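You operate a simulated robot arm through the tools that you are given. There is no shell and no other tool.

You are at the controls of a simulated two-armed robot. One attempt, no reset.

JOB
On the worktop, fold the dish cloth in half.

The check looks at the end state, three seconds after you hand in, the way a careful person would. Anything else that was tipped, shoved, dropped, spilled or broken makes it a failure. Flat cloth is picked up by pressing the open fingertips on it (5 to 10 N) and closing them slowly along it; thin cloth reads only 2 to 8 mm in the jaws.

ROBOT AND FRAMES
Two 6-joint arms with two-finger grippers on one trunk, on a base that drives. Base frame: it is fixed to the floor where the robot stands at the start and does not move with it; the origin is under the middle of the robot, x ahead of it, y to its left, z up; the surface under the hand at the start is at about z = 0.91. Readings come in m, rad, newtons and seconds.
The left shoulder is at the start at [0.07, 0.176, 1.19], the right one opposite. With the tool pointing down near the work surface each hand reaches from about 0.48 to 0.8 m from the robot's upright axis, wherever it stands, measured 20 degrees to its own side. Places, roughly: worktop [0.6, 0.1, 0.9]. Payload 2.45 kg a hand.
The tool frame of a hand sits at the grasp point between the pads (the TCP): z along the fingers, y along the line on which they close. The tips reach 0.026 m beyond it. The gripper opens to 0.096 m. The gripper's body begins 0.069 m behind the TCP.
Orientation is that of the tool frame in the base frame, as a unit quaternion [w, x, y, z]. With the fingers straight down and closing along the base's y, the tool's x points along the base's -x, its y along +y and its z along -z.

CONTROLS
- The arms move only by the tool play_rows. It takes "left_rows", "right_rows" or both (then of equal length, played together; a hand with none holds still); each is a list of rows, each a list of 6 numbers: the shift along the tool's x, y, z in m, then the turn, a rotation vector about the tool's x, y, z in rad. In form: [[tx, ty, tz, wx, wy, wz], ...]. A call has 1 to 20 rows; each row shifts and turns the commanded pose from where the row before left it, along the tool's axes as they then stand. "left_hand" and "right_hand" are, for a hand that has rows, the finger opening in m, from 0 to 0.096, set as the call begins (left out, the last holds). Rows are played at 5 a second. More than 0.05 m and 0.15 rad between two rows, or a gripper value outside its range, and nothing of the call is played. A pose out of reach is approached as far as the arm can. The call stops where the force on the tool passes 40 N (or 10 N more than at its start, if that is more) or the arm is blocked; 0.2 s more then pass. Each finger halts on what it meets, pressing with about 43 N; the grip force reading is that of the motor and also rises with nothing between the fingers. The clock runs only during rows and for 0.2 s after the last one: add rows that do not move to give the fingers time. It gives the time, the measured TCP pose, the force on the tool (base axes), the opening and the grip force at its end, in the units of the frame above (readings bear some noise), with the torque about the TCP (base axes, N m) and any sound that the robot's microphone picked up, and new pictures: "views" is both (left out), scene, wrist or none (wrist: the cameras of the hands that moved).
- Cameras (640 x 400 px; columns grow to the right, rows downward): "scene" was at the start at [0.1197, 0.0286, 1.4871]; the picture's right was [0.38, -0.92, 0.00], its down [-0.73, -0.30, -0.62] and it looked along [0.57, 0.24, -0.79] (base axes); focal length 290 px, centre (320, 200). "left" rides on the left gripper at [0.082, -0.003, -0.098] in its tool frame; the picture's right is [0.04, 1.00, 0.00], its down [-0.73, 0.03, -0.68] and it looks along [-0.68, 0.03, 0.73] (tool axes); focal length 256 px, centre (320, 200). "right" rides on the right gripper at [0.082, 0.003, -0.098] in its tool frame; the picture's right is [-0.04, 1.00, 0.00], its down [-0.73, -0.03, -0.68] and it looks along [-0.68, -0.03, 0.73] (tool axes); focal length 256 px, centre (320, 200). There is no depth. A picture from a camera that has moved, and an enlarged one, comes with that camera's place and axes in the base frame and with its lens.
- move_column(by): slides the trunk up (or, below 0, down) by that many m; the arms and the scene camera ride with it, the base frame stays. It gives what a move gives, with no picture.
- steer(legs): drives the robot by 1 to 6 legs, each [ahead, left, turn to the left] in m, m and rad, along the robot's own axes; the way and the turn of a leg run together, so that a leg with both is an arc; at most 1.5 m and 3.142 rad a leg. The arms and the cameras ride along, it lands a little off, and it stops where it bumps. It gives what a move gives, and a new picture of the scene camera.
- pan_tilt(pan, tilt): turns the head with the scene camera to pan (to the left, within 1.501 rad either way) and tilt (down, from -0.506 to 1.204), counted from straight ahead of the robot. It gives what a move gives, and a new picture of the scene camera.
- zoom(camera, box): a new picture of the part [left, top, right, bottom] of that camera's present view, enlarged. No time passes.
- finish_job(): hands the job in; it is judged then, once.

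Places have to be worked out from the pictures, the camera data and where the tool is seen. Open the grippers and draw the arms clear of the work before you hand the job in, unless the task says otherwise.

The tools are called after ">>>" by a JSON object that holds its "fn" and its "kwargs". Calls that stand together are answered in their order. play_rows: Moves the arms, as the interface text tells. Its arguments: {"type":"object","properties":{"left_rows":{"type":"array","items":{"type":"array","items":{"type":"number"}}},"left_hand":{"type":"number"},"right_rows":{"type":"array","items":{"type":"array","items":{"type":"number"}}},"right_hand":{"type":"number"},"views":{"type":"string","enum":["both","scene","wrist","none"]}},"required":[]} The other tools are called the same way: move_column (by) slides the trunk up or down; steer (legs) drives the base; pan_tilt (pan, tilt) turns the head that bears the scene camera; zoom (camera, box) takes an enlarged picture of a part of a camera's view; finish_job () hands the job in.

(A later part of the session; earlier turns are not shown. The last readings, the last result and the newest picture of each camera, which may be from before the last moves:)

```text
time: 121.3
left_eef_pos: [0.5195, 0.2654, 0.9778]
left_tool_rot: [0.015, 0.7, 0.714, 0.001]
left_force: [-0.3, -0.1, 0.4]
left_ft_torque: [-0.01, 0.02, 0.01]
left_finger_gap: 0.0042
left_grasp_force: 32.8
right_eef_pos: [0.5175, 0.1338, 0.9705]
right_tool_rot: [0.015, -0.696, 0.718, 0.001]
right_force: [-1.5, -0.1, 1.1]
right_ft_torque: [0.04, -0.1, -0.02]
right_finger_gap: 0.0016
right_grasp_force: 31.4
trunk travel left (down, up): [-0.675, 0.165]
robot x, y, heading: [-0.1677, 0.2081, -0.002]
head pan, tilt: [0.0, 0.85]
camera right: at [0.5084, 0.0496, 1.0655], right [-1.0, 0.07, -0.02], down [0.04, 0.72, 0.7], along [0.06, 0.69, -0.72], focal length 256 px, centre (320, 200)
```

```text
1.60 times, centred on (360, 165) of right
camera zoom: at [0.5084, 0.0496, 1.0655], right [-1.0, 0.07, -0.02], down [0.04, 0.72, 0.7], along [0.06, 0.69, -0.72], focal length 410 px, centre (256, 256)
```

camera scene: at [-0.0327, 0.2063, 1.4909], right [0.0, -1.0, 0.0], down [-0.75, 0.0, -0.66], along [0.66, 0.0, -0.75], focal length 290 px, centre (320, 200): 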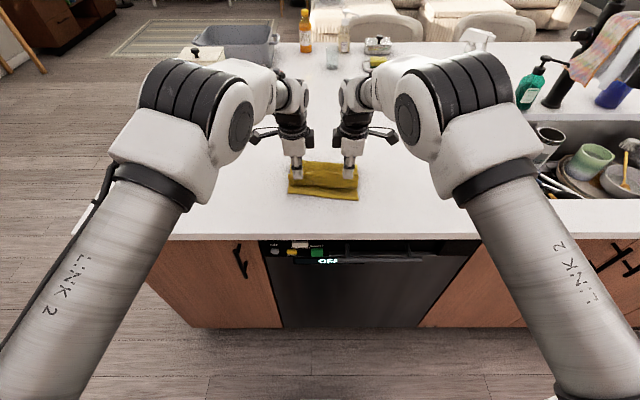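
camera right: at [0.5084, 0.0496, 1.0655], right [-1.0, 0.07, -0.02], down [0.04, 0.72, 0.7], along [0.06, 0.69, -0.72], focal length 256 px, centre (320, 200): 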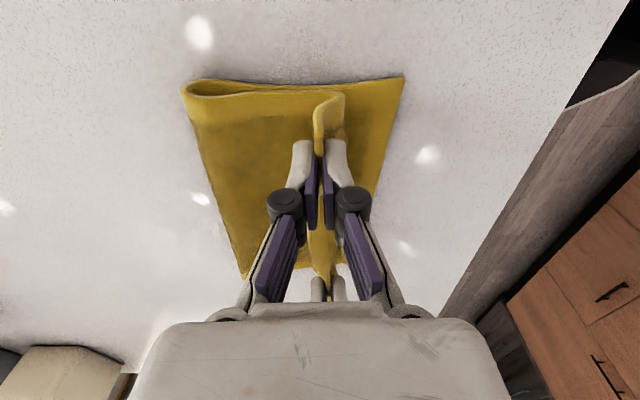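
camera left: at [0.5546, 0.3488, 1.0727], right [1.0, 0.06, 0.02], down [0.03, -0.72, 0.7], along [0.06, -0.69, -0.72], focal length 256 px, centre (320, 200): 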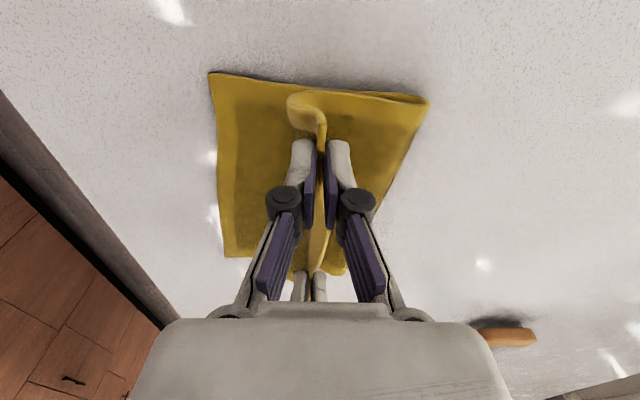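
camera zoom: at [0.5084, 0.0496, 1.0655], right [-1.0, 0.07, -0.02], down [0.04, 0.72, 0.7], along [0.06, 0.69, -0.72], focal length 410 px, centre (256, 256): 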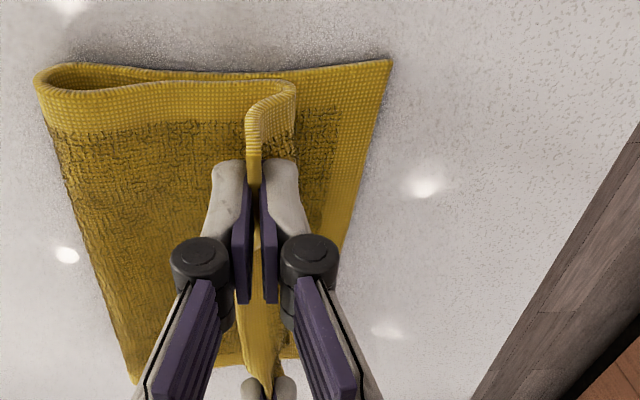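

The right jaw holds a single layer of hem. Now I'll continue: bring the right about 1 cm further back to match the tilted near edge, drive back 2 cm and lower.

>>> {"fn": "play_rows", "kwargs": {"left_rows": [[0, 0, 0.002, 0, 0, 0], [0, 0, 0.002, 0, 0, 0], [0, 0, 0.002, 0, 0, 0], [0, 0, 0, 0, 0, 0]], "right_rows": [[0, 0.004, 0, 0, 0, 0], [0, 0.004, 0, 0, 0, 0], [0, 0.004, 0, 0, 0, 0], [0, 0, 0, 0, 0, 0]], "views": "none"}}

>>> {"fn": "steer", "kwargs": {"legs": [[-0.024, 0.0, 0]]}}

>>> {"fn": "zoom", "kwargs": {"camera": "scene", "box": [250, 100, 390, 200]}}

>>> {"fn": "zoom", "kwargs": {"camera": "left", "box": [160, 50, 480, 290]}}

>>> {"fn": "zoom", "kwargs": {"camera": "right", "box": [180, 40, 540, 290]}}

```text
time: 122.3
left_eef_pos: [0.5209, 0.264, 0.9706]
left_tool_rot: [0.015, 0.701, 0.713, 0.001]
left_force: [-0.4, -0.5, 0.5]
left_ft_torque: [-0.02, 0.01, -0.05]
left_finger_gap: 0.004
left_grasp_force: 32.8
right_eef_pos: [0.5071, 0.1339, 0.9692]
right_tool_rot: [0.015, -0.696, 0.718, 0.001]
right_force: [0.3, 0.6, 0.7]
right_ft_torque: [0.03, -0.03, -0.03]
right_finger_gap: 0.0025
right_grasp_force: 33.1
trunk travel left (down, up): [-0.675, 0.165]
robot x, y, heading: [-0.1681, 0.2076, -0.004]
head pan, tilt: [0.0, 0.85]
```

```text
time: 123.2
left_eef_pos: [0.4993, 0.2639, 0.9686]
left_tool_rot: [0.014, 0.7, 0.714, -0.001]
left_force: [1.3, 0.3, -0.5]
left_ft_torque: [-0.02, 0.05, -0.01]
left_finger_gap: 0.0038
left_grasp_force: 32.5
right_eef_pos: [0.4858, 0.133, 0.9658]
right_tool_rot: [0.015, -0.695, 0.718, 0.002]
right_force: [0.2, -0.1, -0.1]
right_ft_torque: [0.01, 0.04, -0.01]
right_finger_gap: 0.0049
right_grasp_force: 33.8
trunk travel left (down, up): [-0.675, 0.165]
robot x, y, heading: [-0.19, 0.2104, 0.002]
head pan, tilt: [0.0, 0.85]
camera scene: at [-0.056, 0.2063, 1.4909], right [0.0, -1.0, 0.0], down [-0.75, 0.0, -0.66], along [0.66, 0.0, -0.75], focal length 290 px, centre (320, 200)
```

scene: 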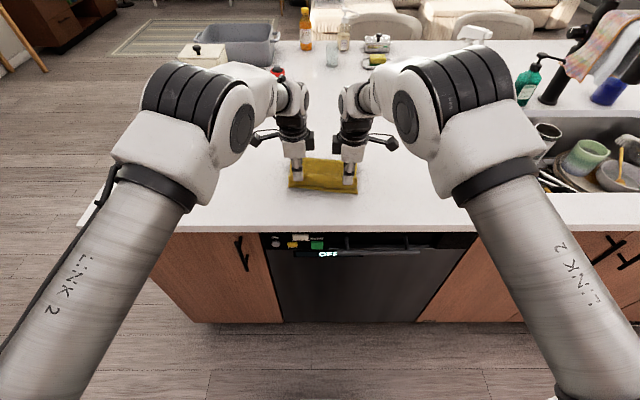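

```text
4.00 times, centred on (320, 150) of scene
camera zoom: at [-0.056, 0.2063, 1.4909], right [0.0, -1.0, 0.0], down [-0.75, 0.0, -0.66], along [0.66, 0.0, -0.75], focal length 1158 px, centre (320, 400)
```

zoom: 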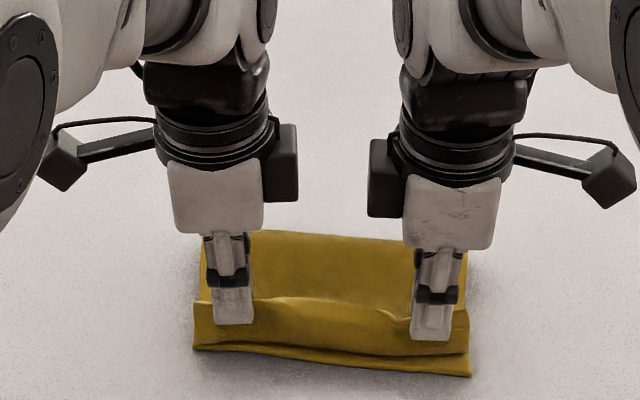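

```text
1.67 times, centred on (320, 170) of left
camera zoom: at [0.4924, 0.3481, 1.0638], right [1.0, 0.06, 0.02], down [0.03, -0.72, 0.7], along [0.05, -0.69, -0.72], focal length 427 px, centre (320, 250)
```

zoom: 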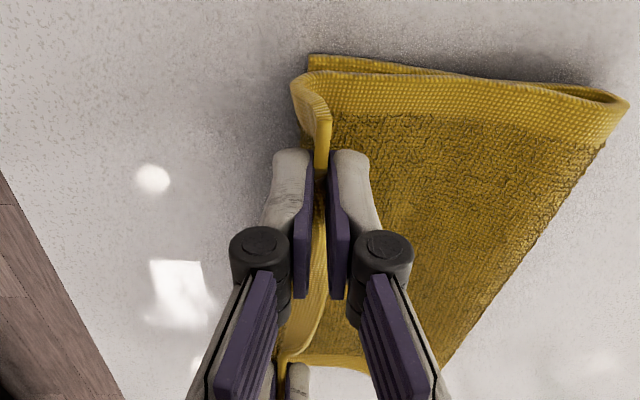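

```text
1.60 times, centred on (360, 165) of right
camera zoom: at [0.4764, 0.0497, 1.0624], right [-1.0, 0.07, -0.02], down [0.04, 0.72, 0.7], along [0.06, 0.69, -0.72], focal length 410 px, centre (256, 256)
```

zoom: 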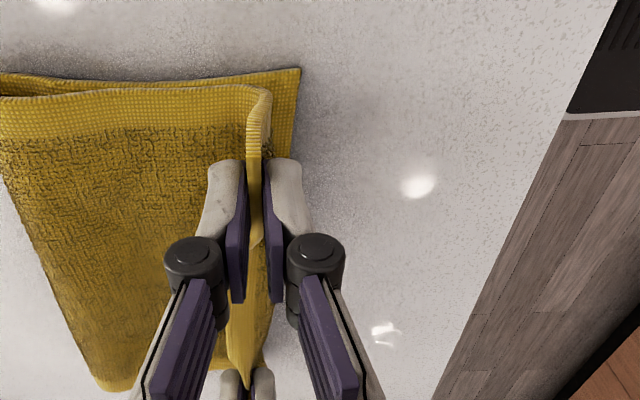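

The hem swing dragged the fold back a bit (fold now ≈0.607, bend already past the near edge). With this good upright grip I can redo the top layer properly: raise the hem and drive forward so the fold rolls out to half again, then lay it down on a clean arc.

>>> {"fn": "play_rows", "kwargs": {"left_rows": [[0, 0, -0.006, 0, 0, 0], [0, 0, -0.006, 0, 0, 0], [0, 0, -0.006, 0, 0, 0], [0, 0, -0.006, 0, 0, 0], [0, 0, -0.006, 0, 0, 0], [0, 0, -0.006, 0, 0, 0], [0, 0, 0, 0, 0, 0]], "right_rows": [[0, 0, -0.006, 0, 0, 0], [0, 0, -0.006, 0, 0, 0], [0, 0, -0.006, 0, 0, 0], [0, 0, -0.006, 0, 0, 0], [0, 0, -0.006, 0, 0, 0], [0, 0, -0.006, 0, 0, 0], [0, 0, 0, 0, 0, 0]], "views": "none"}}

>>> {"fn": "steer", "kwargs": {"legs": [[0.07, 0.0, 0]]}}

>>> {"fn": "play_rows", "kwargs": {"left_rows": [[0, 0, -0.006, 0, 0, 0], [0, 0, -0.006, 0, 0, 0], [0, 0, -0.006, 0, 0, 0], [0, 0, -0.006, 0, 0, 0], [0, 0, 0, 0, 0, 0]], "right_rows": [[0, 0, -0.006, 0, 0, 0], [0, 0, -0.006, 0, 0, 0], [0, 0, -0.006, 0, 0, 0], [0, 0, -0.006, 0, 0, 0], [0, 0, 0, 0, 0, 0]], "views": "both"}}

>>> {"fn": "zoom", "kwargs": {"camera": "scene", "box": [240, 110, 400, 220]}}

```text
time: 124.8
left_eef_pos: [0.495, 0.2656, 1.0066]
left_tool_rot: [0.015, 0.7, 0.714, 0.0]
left_force: [0.2, -0.3, 0.2]
left_ft_torque: [-0.02, 0.04, 0.01]
left_finger_gap: 0.004
left_grasp_force: 32.4
right_eef_pos: [0.4818, 0.1322, 1.0054]
right_tool_rot: [0.015, -0.696, 0.718, 0.0]
right_force: [-0.2, 0.1, -0.9]
right_ft_torque: [0.01, -0.01, -0.01]
right_finger_gap: 0.0044
right_grasp_force: 31.4
trunk travel left (down, up): [-0.675, 0.165]
robot x, y, heading: [-0.1872, 0.2059, -0.002]
head pan, tilt: [0.0, 0.85]
```

```text
time: 125.8
left_eef_pos: [0.5634, 0.2662, 1.0071]
left_tool_rot: [0.015, 0.7, 0.714, 0.001]
left_force: [-0.4, -0.3, -0.8]
left_ft_torque: [0.01, 0.01, -0.02]
left_finger_gap: 0.0039
left_grasp_force: 33.3
right_eef_pos: [0.5508, 0.1324, 1.007]
right_tool_rot: [0.016, -0.697, 0.717, 0.0]
right_force: [-0.1, 0.3, 1.1]
right_ft_torque: [0.0, 0.0, -0.05]
right_finger_gap: 0.0024
right_grasp_force: 33.2
trunk travel left (down, up): [-0.675, 0.165]
robot x, y, heading: [-0.1175, 0.2096, -0.003]
head pan, tilt: [0.0, 0.85]
camera scene: at [0.0068, 0.2064, 1.4918], right [0.0, -1.0, 0.0], down [-0.75, 0.0, -0.66], along [0.66, 0.0, -0.75], focal length 290 px, centre (320, 200)
```

scene: 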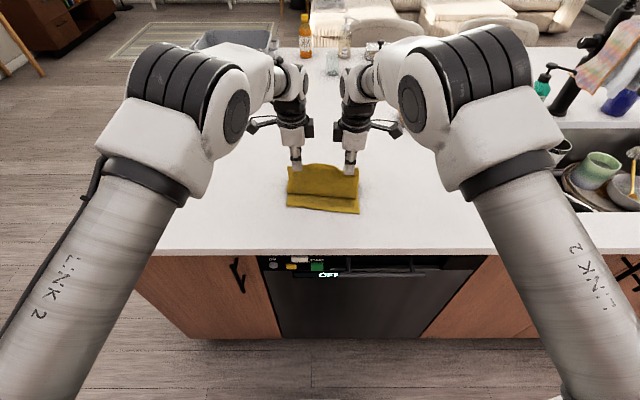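

```text
time: 127.0
left_eef_pos: [0.5645, 0.2654, 1.0304]
left_tool_rot: [0.015, 0.7, 0.714, 0.0]
left_force: [-0.3, -0.9, 0.0]
left_ft_torque: [0.02, 0.03, -0.02]
left_finger_gap: 0.0036
left_grasp_force: 33.4
right_eef_pos: [0.551, 0.1328, 1.0288]
right_tool_rot: [0.015, -0.696, 0.718, 0.0]
right_force: [-0.8, 0.2, 0.2]
right_ft_torque: [-0.01, -0.02, -0.01]
right_finger_gap: 0.0034
right_grasp_force: 30.8
trunk travel left (down, up): [-0.675, 0.165]
robot x, y, heading: [-0.1213, 0.2103, -0.002]
head pan, tilt: [0.0, 0.85]
camera scene: at [0.0093, 0.2064, 1.4915], right [0.0, -1.0, 0.0], down [-0.75, 0.0, -0.66], along [0.66, 0.0, -0.75], focal length 290 px, centre (320, 200)
camera right: at [0.5421, 0.0484, 1.1244], right [-1.0, 0.07, -0.02], down [0.04, 0.72, 0.7], along [0.06, 0.69, -0.72], focal length 256 px, centre (320, 200)
camera left: at [0.5575, 0.3496, 1.1261], right [1.0, 0.06, 0.02], down [0.03, -0.72, 0.7], along [0.06, -0.69, -0.72], focal length 256 px, centre (320, 200)
```

scene: 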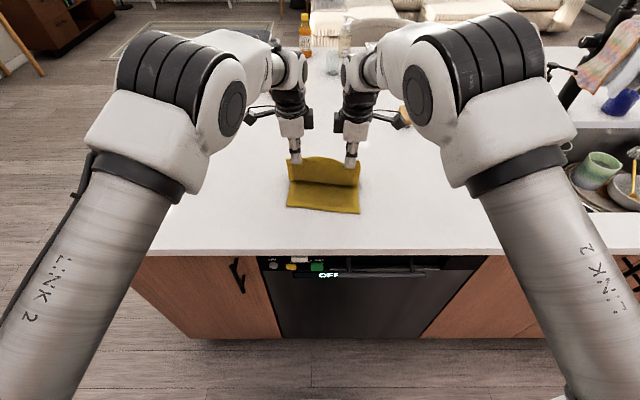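
right: 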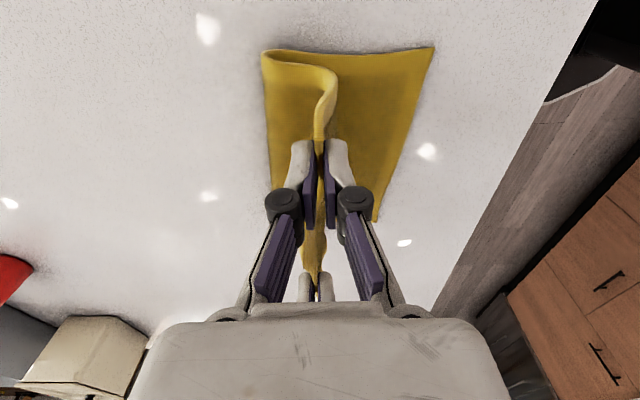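
left: 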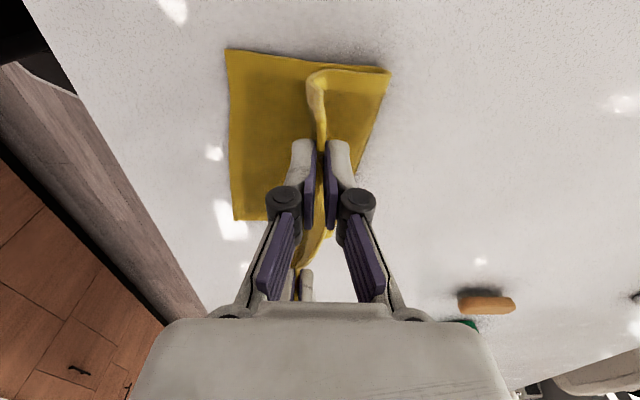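

```text
3.64 times, centred on (320, 165) of scene
camera zoom: at [0.0093, 0.2064, 1.4915], right [0.0, -1.0, 0.0], down [-0.75, 0.0, -0.66], along [0.66, 0.0, -0.75], focal length 1053 px, centre (320, 327)
```

zoom: 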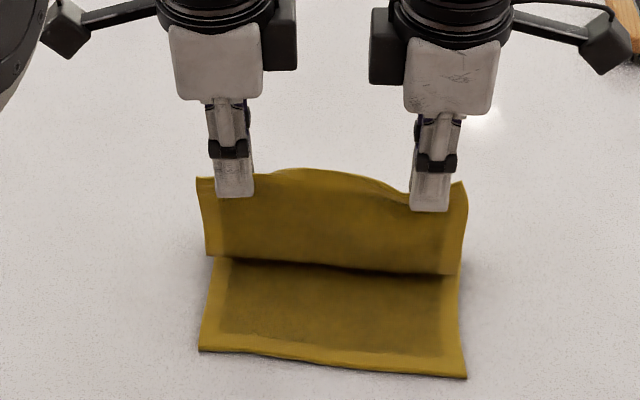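

Both hands hold the hem evenly with the top half hanging upright at full width. I'll drive forward 0.058 m and raise the trunk 3 cm so the sheet hangs vertically over the intended fold line.

>>> {"fn": "steer", "kwargs": {"legs": [[0.058, 0.0, 0]]}}

>>> {"fn": "move_column", "kwargs": {"by": 0.03}}

>>> {"fn": "zoom", "kwargs": {"camera": "scene", "box": [240, 130, 400, 240]}}

>>> {"fn": "zoom", "kwargs": {"camera": "left", "box": [160, 20, 480, 260]}}

>>> {"fn": "zoom", "kwargs": {"camera": "right", "box": [160, 20, 480, 260]}}

```text
time: 127.9
left_eef_pos: [0.6181, 0.2643, 1.033]
left_tool_rot: [0.016, 0.7, 0.714, 0.002]
left_force: [-0.5, -0.2, 0.1]
left_ft_torque: [0.04, 0.03, -0.04]
left_finger_gap: 0.0038
left_grasp_force: 32.8
right_eef_pos: [0.605, 0.1316, 1.0311]
right_tool_rot: [0.016, -0.696, 0.718, 0.0]
right_force: [-0.3, 0.5, 2.4]
right_ft_torque: [0.07, -0.05, 0.02]
right_finger_gap: 0.0017
right_grasp_force: 28.2
trunk travel left (down, up): [-0.675, 0.165]
robot x, y, heading: [-0.0628, 0.2093, 0.001]
head pan, tilt: [0.0, 0.85]
camera scene: at [0.0621, 0.2062, 1.492], right [0.0, -1.0, 0.0], down [-0.75, 0.0, -0.66], along [0.66, 0.0, -0.75], focal length 290 px, centre (320, 200)
```

scene: 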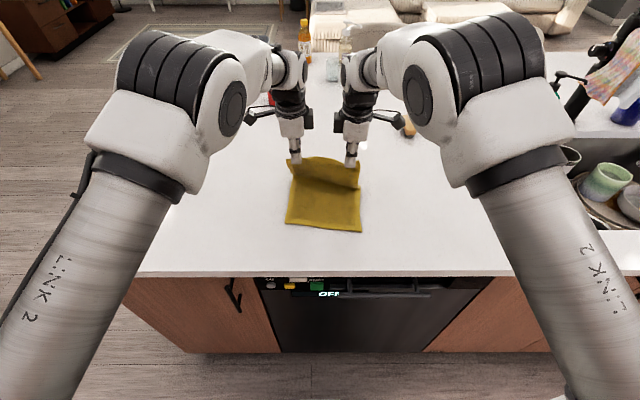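

```text
time: 128.7
left_eef_pos: [0.623, 0.2657, 1.0595]
left_tool_rot: [0.015, 0.7, 0.714, -0.001]
left_force: [0.9, 0.5, -0.2]
left_ft_torque: [0.0, 0.03, -0.02]
left_finger_gap: 0.0042
left_grasp_force: 32.8
right_eef_pos: [0.6101, 0.131, 1.058]
right_tool_rot: [0.015, -0.695, 0.718, 0.001]
right_force: [0.4, -0.6, 0.8]
right_ft_torque: [-0.02, 0.03, 0.0]
right_finger_gap: 0.0035
right_grasp_force: 30.7
trunk travel left (down, up): [-0.705, 0.135]
robot x, y, heading: [-0.0635, 0.2078, 0.003]
head pan, tilt: [0.0, 0.85]
```

```text
3.64 times, centred on (320, 185) of scene
camera zoom: at [0.0681, 0.2062, 1.5213], right [0.0, -1.0, 0.0], down [-0.75, 0.0, -0.66], along [0.66, 0.0, -0.75], focal length 1053 px, centre (320, 254)
```

zoom: 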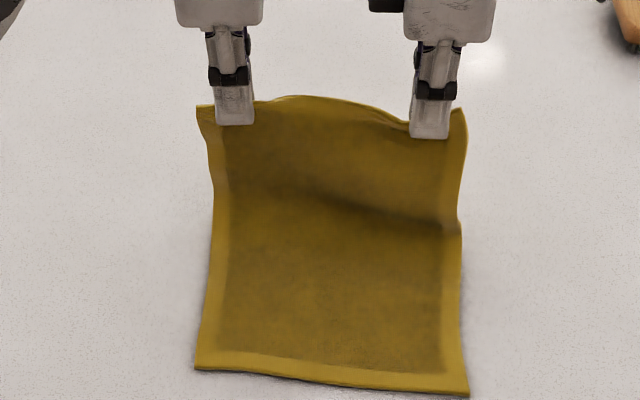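

```text
1.67 times, centred on (320, 140) of left
camera zoom: at [0.6158, 0.349, 1.1552], right [1.0, 0.06, 0.02], down [0.03, -0.72, 0.69], along [0.05, -0.69, -0.72], focal length 427 px, centre (320, 300)
```

zoom: 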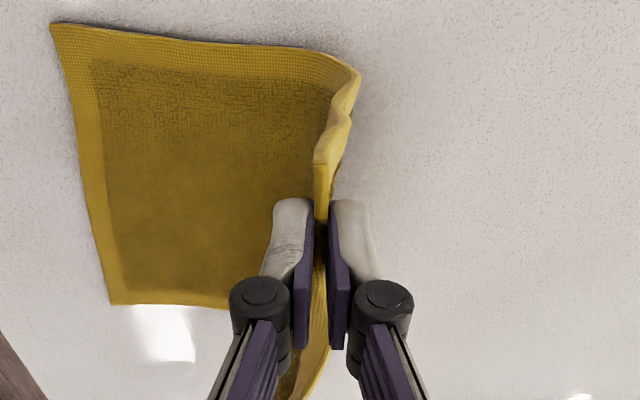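

```text
1.67 times, centred on (320, 140) of right
camera zoom: at [0.6004, 0.048, 1.1535], right [-1.0, 0.07, -0.02], down [0.04, 0.72, 0.7], along [0.06, 0.69, -0.72], focal length 427 px, centre (320, 300)
```

zoom: 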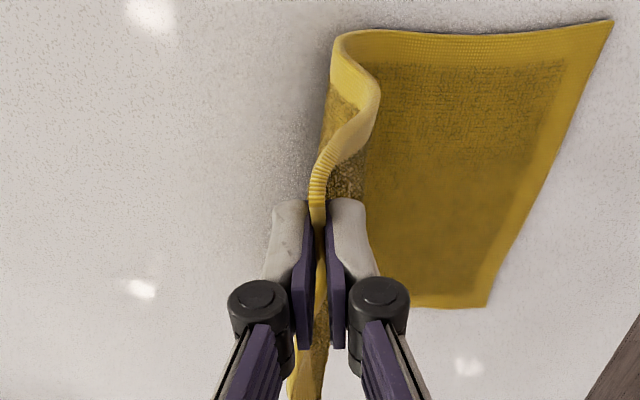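

The sheet now rises in a clean L from the fold line (left ≈0.642, right ≈0.601, targets 0.628 and 0.604). Now I'll lay it over along an arc: back, down, back, down, checking the fold each time.

>>> {"fn": "steer", "kwargs": {"legs": [[-0.055, 0.0, 0]]}}

>>> {"fn": "play_rows", "kwargs": {"left_rows": [[0, 0, 0.005, 0, 0, 0], [0, 0, 0.005, 0, 0, 0], [0, 0, 0.005, 0, 0, 0], [0, 0, 0.005, 0, 0, 0], [0, 0, 0.004, 0, 0, 0], [0, 0, 0, 0, 0, 0]], "right_rows": [[0, 0, 0.005, 0, 0, 0], [0, 0, 0.005, 0, 0, 0], [0, 0, 0.005, 0, 0, 0], [0, 0, 0.005, 0, 0, 0], [0, 0, 0.004, 0, 0, 0], [0, 0, 0, 0, 0, 0]], "views": "both"}}

>>> {"fn": "zoom", "kwargs": {"camera": "left", "box": [160, 20, 480, 260]}}

>>> {"fn": "zoom", "kwargs": {"camera": "right", "box": [160, 20, 480, 260]}}

```text
time: 129.6
left_eef_pos: [0.5698, 0.2642, 1.0591]
left_tool_rot: [0.014, 0.7, 0.714, 0.0]
left_force: [1.4, -0.2, -0.1]
left_ft_torque: [-0.02, 0.04, -0.01]
left_finger_gap: 0.004
left_grasp_force: 32.4
right_eef_pos: [0.5585, 0.131, 1.0577]
right_tool_rot: [0.014, -0.695, 0.718, 0.001]
right_force: [0.4, 0.5, -0.1]
right_ft_torque: [0.04, 0.01, -0.01]
right_finger_gap: 0.0035
right_grasp_force: 31.5
trunk travel left (down, up): [-0.705, 0.135]
robot x, y, heading: [-0.1191, 0.2117, -0.002]
head pan, tilt: [0.0, 0.85]
camera scene: at [0.0153, 0.2062, 1.521], right [0.0, -1.0, 0.0], down [-0.75, 0.0, -0.66], along [0.66, 0.0, -0.75], focal length 290 px, centre (320, 200)
```

scene: 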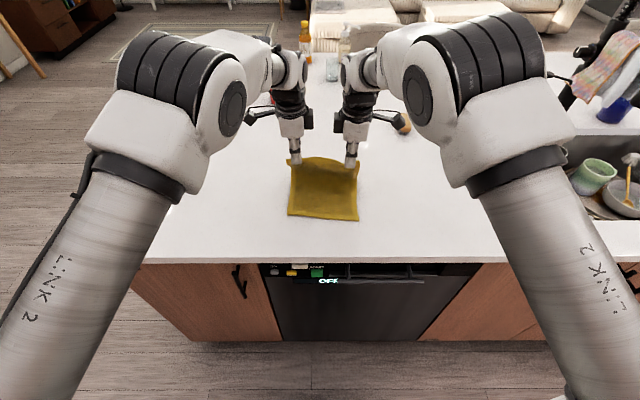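

```text
time: 131.0
left_eef_pos: [0.567, 0.2643, 1.0376]
left_tool_rot: [0.015, 0.701, 0.713, 0.0]
left_force: [0.9, 0.0, 0.1]
left_ft_torque: [0.0, 0.01, -0.02]
left_finger_gap: 0.0039
left_grasp_force: 32.6
right_eef_pos: [0.5535, 0.133, 1.0356]
right_tool_rot: [0.015, -0.695, 0.719, 0.002]
right_force: [0.3, 0.2, 0.1]
right_ft_torque: [0.02, -0.01, 0.0]
right_finger_gap: 0.0041
right_grasp_force: 31.7
trunk travel left (down, up): [-0.705, 0.135]
robot x, y, heading: [-0.1217, 0.2074, 0.002]
head pan, tilt: [0.0, 0.85]
camera scene: at [0.0101, 0.2063, 1.5216], right [0.0, -1.0, 0.0], down [-0.75, 0.0, -0.66], along [0.66, 0.0, -0.75], focal length 290 px, centre (320, 200)
camera right: at [0.5438, 0.0489, 1.1311], right [-1.0, 0.07, -0.02], down [0.04, 0.72, 0.7], along [0.06, 0.69, -0.72], focal length 256 px, centre (320, 200)
camera left: at [0.5595, 0.3487, 1.1328], right [1.0, 0.06, 0.02], down [0.03, -0.72, 0.69], along [0.06, -0.69, -0.72], focal length 256 px, centre (320, 200)
```

scene: 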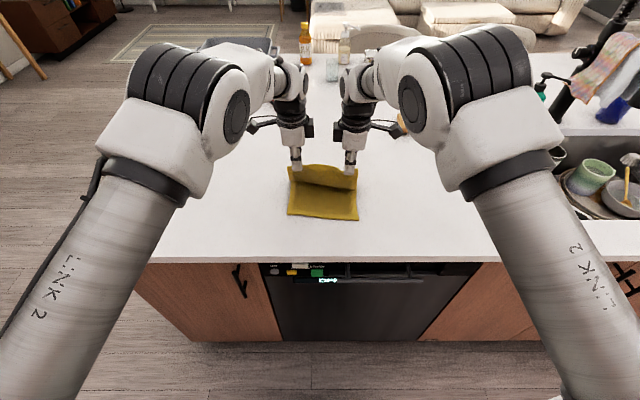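
right: 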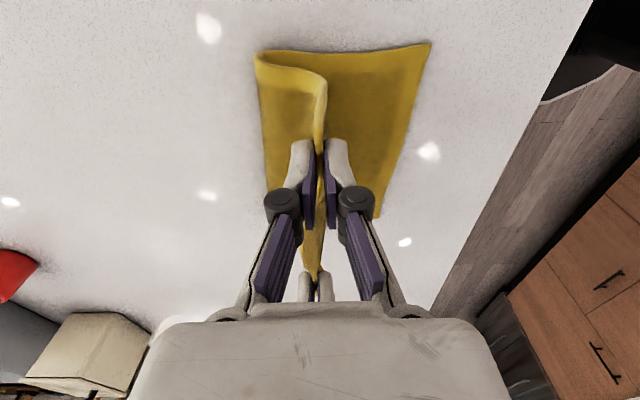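
left: 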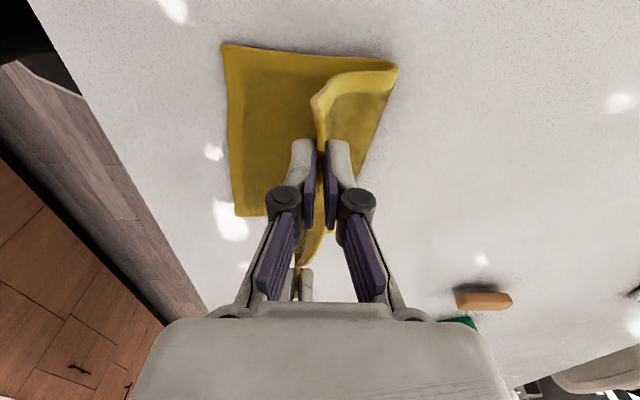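

```text
1.67 times, centred on (320, 140) of left
camera zoom: at [0.5595, 0.3487, 1.1328], right [1.0, 0.06, 0.02], down [0.03, -0.72, 0.69], along [0.06, -0.69, -0.72], focal length 427 px, centre (320, 300)
```

zoom: 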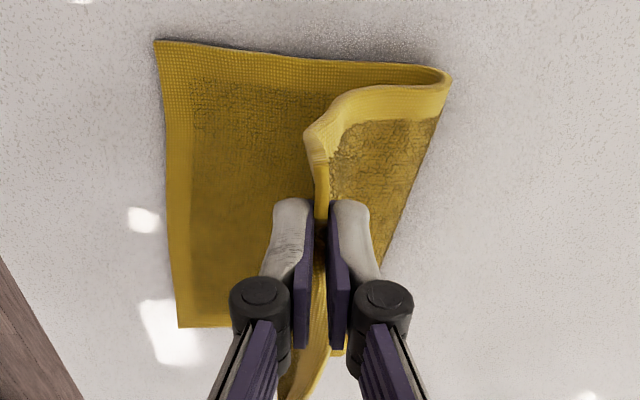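

```text
1.67 times, centred on (320, 140) of right
camera zoom: at [0.5438, 0.0489, 1.1311], right [-1.0, 0.07, -0.02], down [0.04, 0.72, 0.7], along [0.06, 0.69, -0.72], focal length 427 px, centre (320, 300)
```

zoom: 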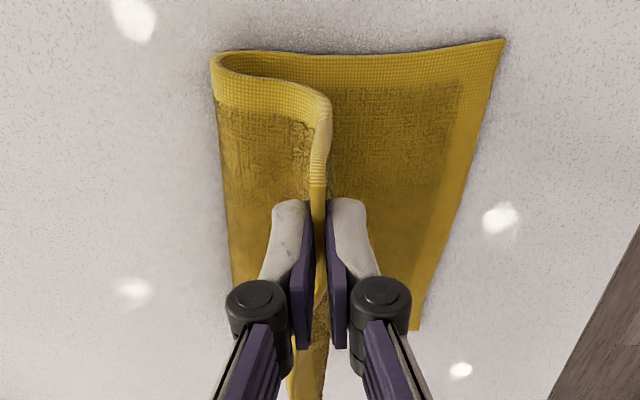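

The fold is at 0.629 on the left and 0.600 on the right, giving a bottom layer of about 0.1355 and 0.131, which is essentially half. Continuing the arc: back 3 cm and down.

>>> {"fn": "play_rows", "kwargs": {"left_rows": [[0, 0, 0.005, 0, 0, 0], [0, 0, 0.005, 0, 0, 0], [0, 0, 0.005, 0, 0, 0], [0, 0, 0, 0, 0, 0]], "right_rows": [[0, 0, 0.005, 0, 0, 0], [0, 0, 0.005, 0, 0, 0], [0, 0, 0.005, 0, 0, 0], [0, 0, 0, 0, 0, 0]], "views": "none"}}

>>> {"fn": "steer", "kwargs": {"legs": [[-0.028, 0.0, 0]]}}

>>> {"fn": "play_rows", "kwargs": {"left_rows": [[0, 0, 0.005, 0, 0, 0], [0, 0, 0.005, 0, 0, 0], [0, 0, 0.005, 0, 0, 0], [0, 0, 0, 0, 0, 0]], "right_rows": [[0, 0, 0.005, 0, 0, 0], [0, 0, 0.005, 0, 0, 0], [0, 0, 0.005, 0, 0, 0], [0, 0, 0, 0, 0, 0]], "views": "scene"}}

>>> {"fn": "zoom", "kwargs": {"camera": "left", "box": [160, 20, 480, 260]}}

>>> {"fn": "zoom", "kwargs": {"camera": "right", "box": [160, 20, 480, 260]}}

```text
time: 132.0
left_eef_pos: [0.5666, 0.2642, 1.0218]
left_tool_rot: [0.016, 0.7, 0.714, 0.002]
left_force: [-0.4, -0.1, -0.7]
left_ft_torque: [-0.03, 0.02, -0.02]
left_finger_gap: 0.0038
left_grasp_force: 32.8
right_eef_pos: [0.5532, 0.1333, 1.0197]
right_tool_rot: [0.016, -0.695, 0.719, 0.0]
right_force: [0.4, -0.1, -1.2]
right_ft_torque: [-0.02, -0.01, -0.01]
right_finger_gap: 0.0021
right_grasp_force: 28.3
trunk travel left (down, up): [-0.705, 0.135]
robot x, y, heading: [-0.1193, 0.2075, -0.002]
head pan, tilt: [0.0, 0.85]
```

```text
time: 132.9
left_eef_pos: [0.5438, 0.2641, 1.0185]
left_tool_rot: [0.014, 0.7, 0.714, -0.001]
left_force: [1.1, 0.4, 0.1]
left_ft_torque: [0.03, 0.06, 0.02]
left_finger_gap: 0.0039
left_grasp_force: 32.9
right_eef_pos: [0.5312, 0.1323, 1.0162]
right_tool_rot: [0.014, -0.696, 0.718, 0.002]
right_force: [-0.2, 0.0, 0.6]
right_ft_torque: [0.01, 0.07, -0.01]
right_finger_gap: 0.0032
right_grasp_force: 31.2
trunk travel left (down, up): [-0.705, 0.135]
robot x, y, heading: [-0.1468, 0.2086, -0.006]
head pan, tilt: [0.0, 0.85]
camera scene: at [-0.0105, 0.2062, 1.5208], right [0.0, -1.0, 0.0], down [-0.75, 0.0, -0.66], along [0.66, 0.0, -0.75], focal length 290 px, centre (320, 200)
```

scene: 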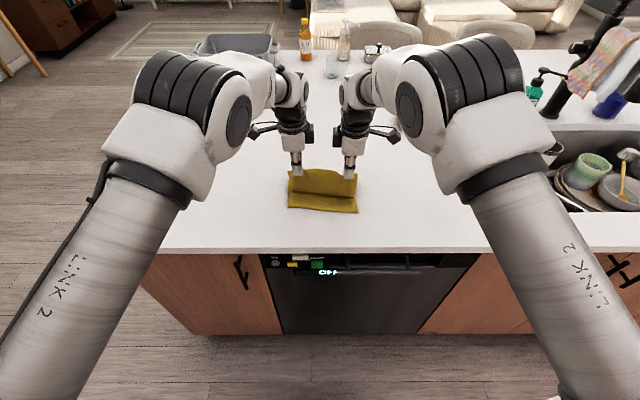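

```text
time: 133.9
left_eef_pos: [0.54, 0.2637, 1.0052]
left_tool_rot: [0.014, 0.7, 0.714, 0.001]
left_force: [0.5, -0.1, 0.1]
left_ft_torque: [0.01, 0.03, 0.01]
left_finger_gap: 0.004
left_grasp_force: 32.5
right_eef_pos: [0.5282, 0.1332, 1.0043]
right_tool_rot: [0.015, -0.695, 0.719, 0.001]
right_force: [-0.1, 2.3, 1.7]
right_ft_torque: [0.11, -0.02, -0.01]
right_finger_gap: 0.0012
right_grasp_force: 29.2
trunk travel left (down, up): [-0.705, 0.135]
robot x, y, heading: [-0.149, 0.2073, -0.003]
head pan, tilt: [0.0, 0.85]
camera scene: at [-0.016, 0.2063, 1.5215], right [0.0, -1.0, 0.0], down [-0.75, 0.0, -0.66], along [0.66, 0.0, -0.75], focal length 290 px, centre (320, 200)
```

scene: 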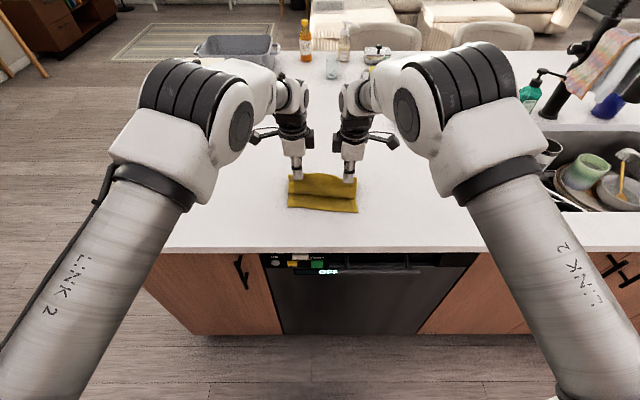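

```text
1.67 times, centred on (320, 140) of left
camera zoom: at [0.5333, 0.3484, 1.1015], right [1.0, 0.06, 0.02], down [0.03, -0.72, 0.7], along [0.06, -0.69, -0.72], focal length 427 px, centre (320, 300)
```

zoom: 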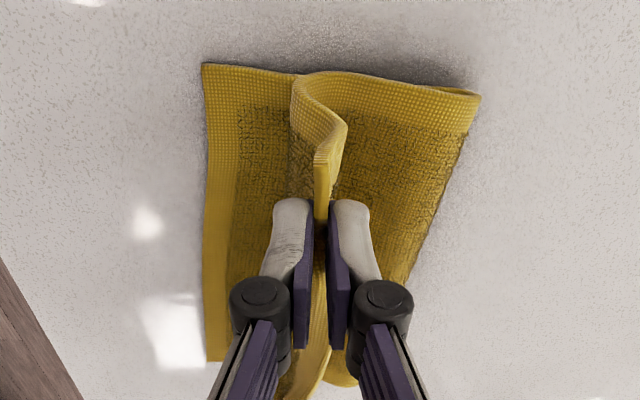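

```text
1.67 times, centred on (320, 140) of right
camera zoom: at [0.5173, 0.0493, 1.0998], right [-1.0, 0.07, -0.02], down [0.04, 0.72, 0.7], along [0.06, 0.69, -0.72], focal length 427 px, centre (320, 300)
```

zoom: 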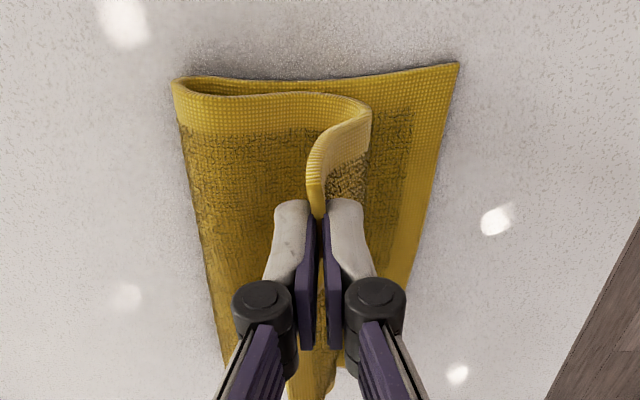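

The fold dragged back again (to ≈0.606) because I pulled while the hem was still high. What worked earlier was lowering first and pulling back only at low height, so I'll raise again, go forward past the target, lower the hem there, and only then come back.

>>> {"fn": "play_rows", "kwargs": {"left_rows": [[0, 0, -0.006, 0, 0, 0], [0, 0, -0.006, 0, 0, 0], [0, 0, -0.006, 0, 0, 0], [0, 0, -0.006, 0, 0, 0], [0, 0, -0.006, 0, 0, 0], [0, 0, -0.006, 0, 0, 0], [0, 0, -0.006, 0, 0, 0], [0, 0, 0, 0, 0, 0]], "right_rows": [[0, 0, -0.006, 0, 0, 0], [0, 0, -0.006, 0, 0, 0], [0, 0, -0.006, 0, 0, 0], [0, -0.002, -0.006, 0, 0, 0], [0, -0.002, -0.006, 0, 0, 0], [0, -0.002, -0.006, 0, 0, 0], [0, -0.002, -0.006, 0, 0, 0], [0, 0, 0, 0, 0, 0]], "views": "none"}}

>>> {"fn": "steer", "kwargs": {"legs": [[0.108, 0.0, 0]]}}

>>> {"fn": "zoom", "kwargs": {"camera": "left", "box": [160, 20, 480, 260]}}

>>> {"fn": "zoom", "kwargs": {"camera": "right", "box": [160, 20, 480, 260]}}

```text
time: 135.7
left_eef_pos: [0.5397, 0.2647, 1.0485]
left_tool_rot: [0.014, 0.7, 0.714, 0.0]
left_force: [1.1, 0.1, -0.1]
left_ft_torque: [-0.01, 0.05, 0.0]
left_finger_gap: 0.0039
left_grasp_force: 33.0
right_eef_pos: [0.5354, 0.1315, 1.0469]
right_tool_rot: [0.016, -0.696, 0.718, 0.0]
right_force: [0.1, -0.3, -0.7]
right_ft_torque: [0.02, 0.04, -0.02]
right_finger_gap: 0.0047
right_grasp_force: 35.2
trunk travel left (down, up): [-0.705, 0.135]
robot x, y, heading: [-0.1409, 0.212, 0.0]
head pan, tilt: [0.0, 0.85]
```

```text
time: 136.8
left_eef_pos: [0.6459, 0.2648, 1.0489]
left_tool_rot: [0.016, 0.701, 0.713, 0.001]
left_force: [-0.2, -0.3, -0.7]
left_ft_torque: [0.03, 0.0, 0.03]
left_finger_gap: 0.0037
left_grasp_force: 32.8
right_eef_pos: [0.6416, 0.1314, 1.0478]
right_tool_rot: [0.016, -0.695, 0.719, 0.001]
right_force: [0.9, 0.1, -0.4]
right_ft_torque: [0.04, -0.01, 0.01]
right_finger_gap: 0.0051
right_grasp_force: 34.0
trunk travel left (down, up): [-0.705, 0.135]
robot x, y, heading: [-0.0389, 0.2045, -0.005]
head pan, tilt: [0.0, 0.85]
camera scene: at [0.0905, 0.2061, 1.5217], right [0.0, -1.0, 0.0], down [-0.75, 0.0, -0.66], along [0.66, 0.0, -0.75], focal length 290 px, centre (320, 200)
```

scene: 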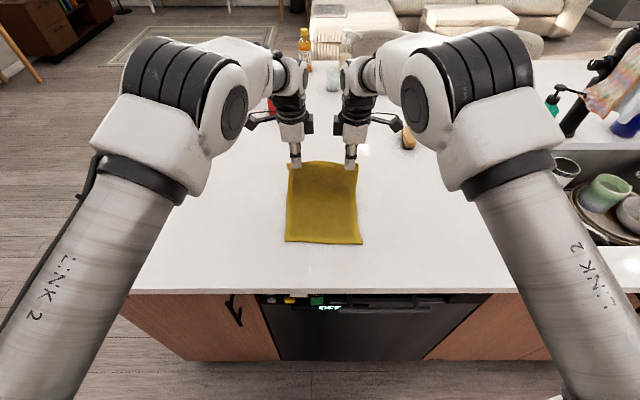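

```text
1.67 times, centred on (320, 140) of left
camera zoom: at [0.639, 0.3494, 1.1439], right [1.0, 0.06, 0.02], down [0.03, -0.72, 0.69], along [0.06, -0.69, -0.72], focal length 427 px, centre (320, 300)
```

zoom: 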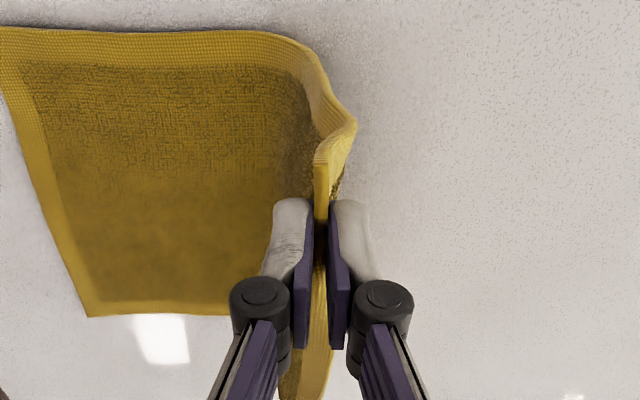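

```text
1.67 times, centred on (320, 140) of right
camera zoom: at [0.6319, 0.0484, 1.1429], right [-1.0, 0.07, -0.02], down [0.04, 0.72, 0.7], along [0.06, 0.69, -0.72], focal length 427 px, centre (320, 300)
```

zoom: 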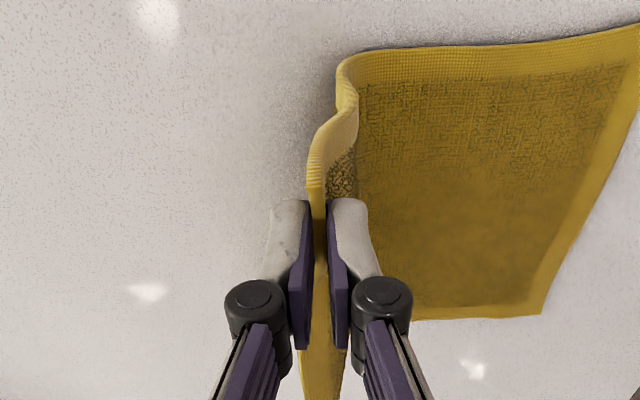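

The sheet is in an L again, with the near edge now squarer (D≈0.490, C≈0.479). I'll overshoot forward another 2.5 cm, then step back 3.5 cm so the sheet leans toward me, and lower straight down there.

>>> {"fn": "steer", "kwargs": {"legs": [[0.025, 0.0, 0]]}}

>>> {"fn": "steer", "kwargs": {"legs": [[-0.045, 0.0, 0]]}}

>>> {"fn": "play_rows", "kwargs": {"left_rows": [[0, 0, 0.006, 0, 0, 0], [0, 0, 0.006, 0, 0, 0], [0, 0, 0.006, 0, 0, 0], [0, 0, 0.006, 0, 0, 0], [0, 0, 0.006, 0, 0, 0], [0, 0, 0, 0, 0, 0]], "right_rows": [[0, 0, 0.006, 0, 0, 0], [0, 0, 0.006, 0, 0, 0], [0, 0, 0.006, 0, 0, 0], [0, 0, 0.006, 0, 0, 0], [0, 0, 0.006, 0, 0, 0], [0, 0, 0, 0, 0, 0]], "views": "scene"}}

>>> {"fn": "zoom", "kwargs": {"camera": "left", "box": [160, 20, 480, 260]}}

>>> {"fn": "zoom", "kwargs": {"camera": "right", "box": [160, 20, 480, 260]}}

```text
time: 137.7
left_eef_pos: [0.6669, 0.2652, 1.0507]
left_tool_rot: [0.016, 0.7, 0.714, 0.002]
left_force: [-1.2, -0.6, 0.1]
left_ft_torque: [-0.02, -0.05, -0.02]
left_finger_gap: 0.0038
left_grasp_force: 32.5
right_eef_pos: [0.6633, 0.1318, 1.0505]
right_tool_rot: [0.016, -0.697, 0.717, -0.001]
right_force: [-0.8, 0.3, 0.4]
right_ft_torque: [0.03, -0.02, 0.02]
right_finger_gap: 0.0028
right_grasp_force: 31.2
trunk travel left (down, up): [-0.705, 0.135]
robot x, y, heading: [-0.0097, 0.2007, 0.002]
head pan, tilt: [0.0, 0.85]
camera scene: at [0.1102, 0.2061, 1.5222], right [0.0, -1.0, 0.0], down [-0.75, 0.0, -0.66], along [0.66, 0.0, -0.75], focal length 290 px, centre (320, 200)
```

scene: 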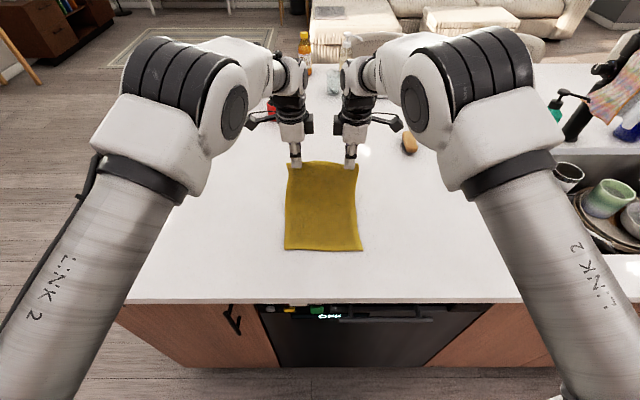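

```text
time: 138.6
left_eef_pos: [0.632, 0.2651, 1.0439]
left_tool_rot: [0.013, 0.7, 0.714, -0.002]
left_force: [0.5, -0.7, -0.5]
left_ft_torque: [0.0, 0.11, 0.01]
left_finger_gap: 0.004
left_grasp_force: 33.1
right_eef_pos: [0.6272, 0.1325, 1.0428]
right_tool_rot: [0.014, -0.696, 0.718, 0.003]
right_force: [0.9, -0.4, -0.2]
right_ft_torque: [-0.01, 0.07, 0.06]
right_finger_gap: 0.0049
right_grasp_force: 34.1
trunk travel left (down, up): [-0.705, 0.135]
robot x, y, heading: [-0.0564, 0.2049, -0.003]
head pan, tilt: [0.0, 0.85]
camera scene: at [0.0786, 0.2061, 1.5207], right [0.0, -1.0, 0.0], down [-0.75, 0.0, -0.66], along [0.66, 0.0, -0.75], focal length 290 px, centre (320, 200)
```

scene: 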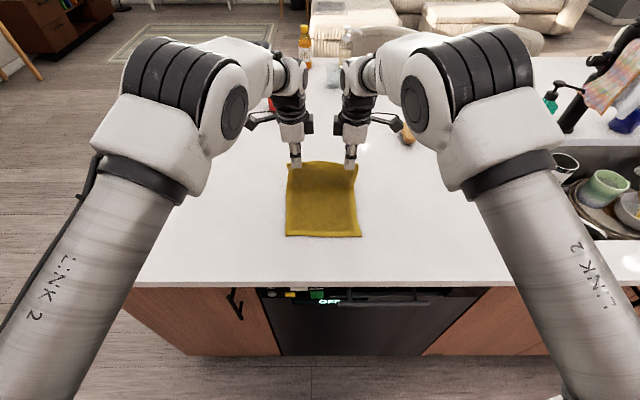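

```text
time: 139.9
left_eef_pos: [0.6276, 0.2647, 1.0196]
left_tool_rot: [0.016, 0.7, 0.714, -0.001]
left_force: [-0.3, 0.2, -0.2]
left_ft_torque: [0.03, 0.01, 0.0]
left_finger_gap: 0.0038
left_grasp_force: 33.0
right_eef_pos: [0.6229, 0.1321, 1.0186]
right_tool_rot: [0.016, -0.696, 0.718, 0.0]
right_force: [0.4, 0.3, -0.4]
right_ft_torque: [0.0, 0.03, 0.0]
right_finger_gap: 0.0043
right_grasp_force: 37.5
trunk travel left (down, up): [-0.705, 0.135]
robot x, y, heading: [-0.0542, 0.2092, 0.0]
head pan, tilt: [0.0, 0.85]
camera scene: at [0.0704, 0.2062, 1.5217], right [0.0, -1.0, 0.0], down [-0.75, 0.0, -0.66], along [0.66, 0.0, -0.75], focal length 290 px, centre (320, 200)
```

scene: 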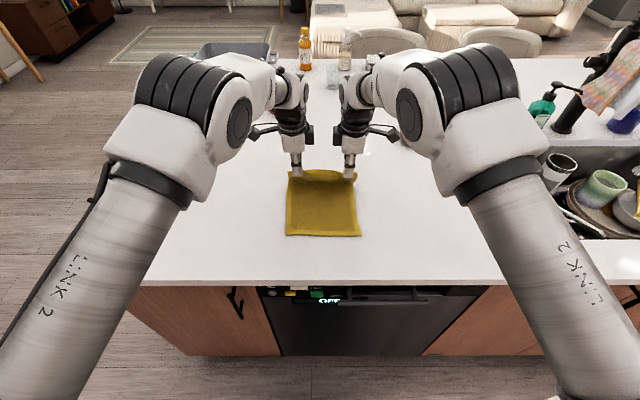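

```text
1.67 times, centred on (320, 140) of left
camera zoom: at [0.6201, 0.3491, 1.114], right [1.0, 0.06, 0.02], down [0.03, -0.72, 0.69], along [0.06, -0.69, -0.72], focal length 427 px, centre (320, 300)
```

zoom: 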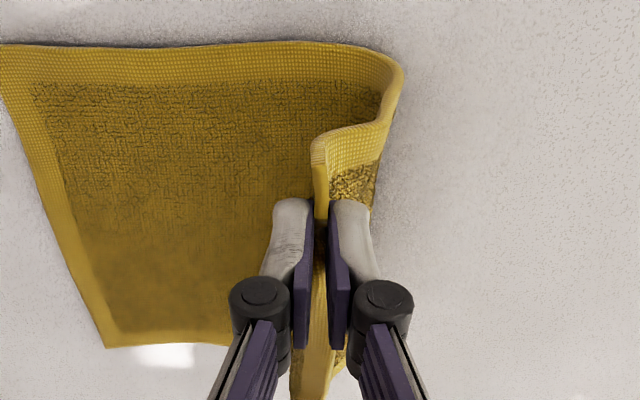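

```text
1.67 times, centred on (320, 140) of right
camera zoom: at [0.6133, 0.0492, 1.1133], right [-1.0, 0.07, -0.02], down [0.04, 0.72, 0.7], along [0.06, 0.69, -0.72], focal length 427 px, centre (320, 300)
```

zoom: 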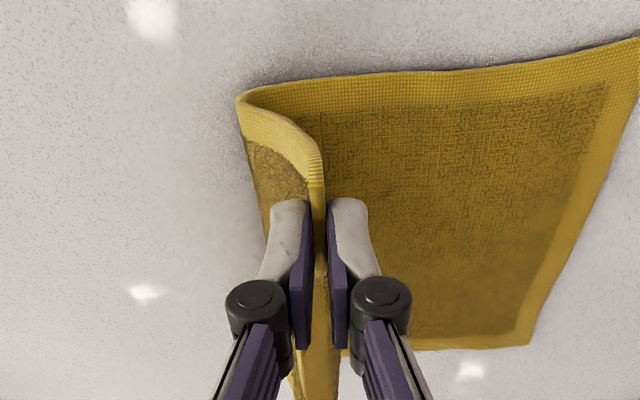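

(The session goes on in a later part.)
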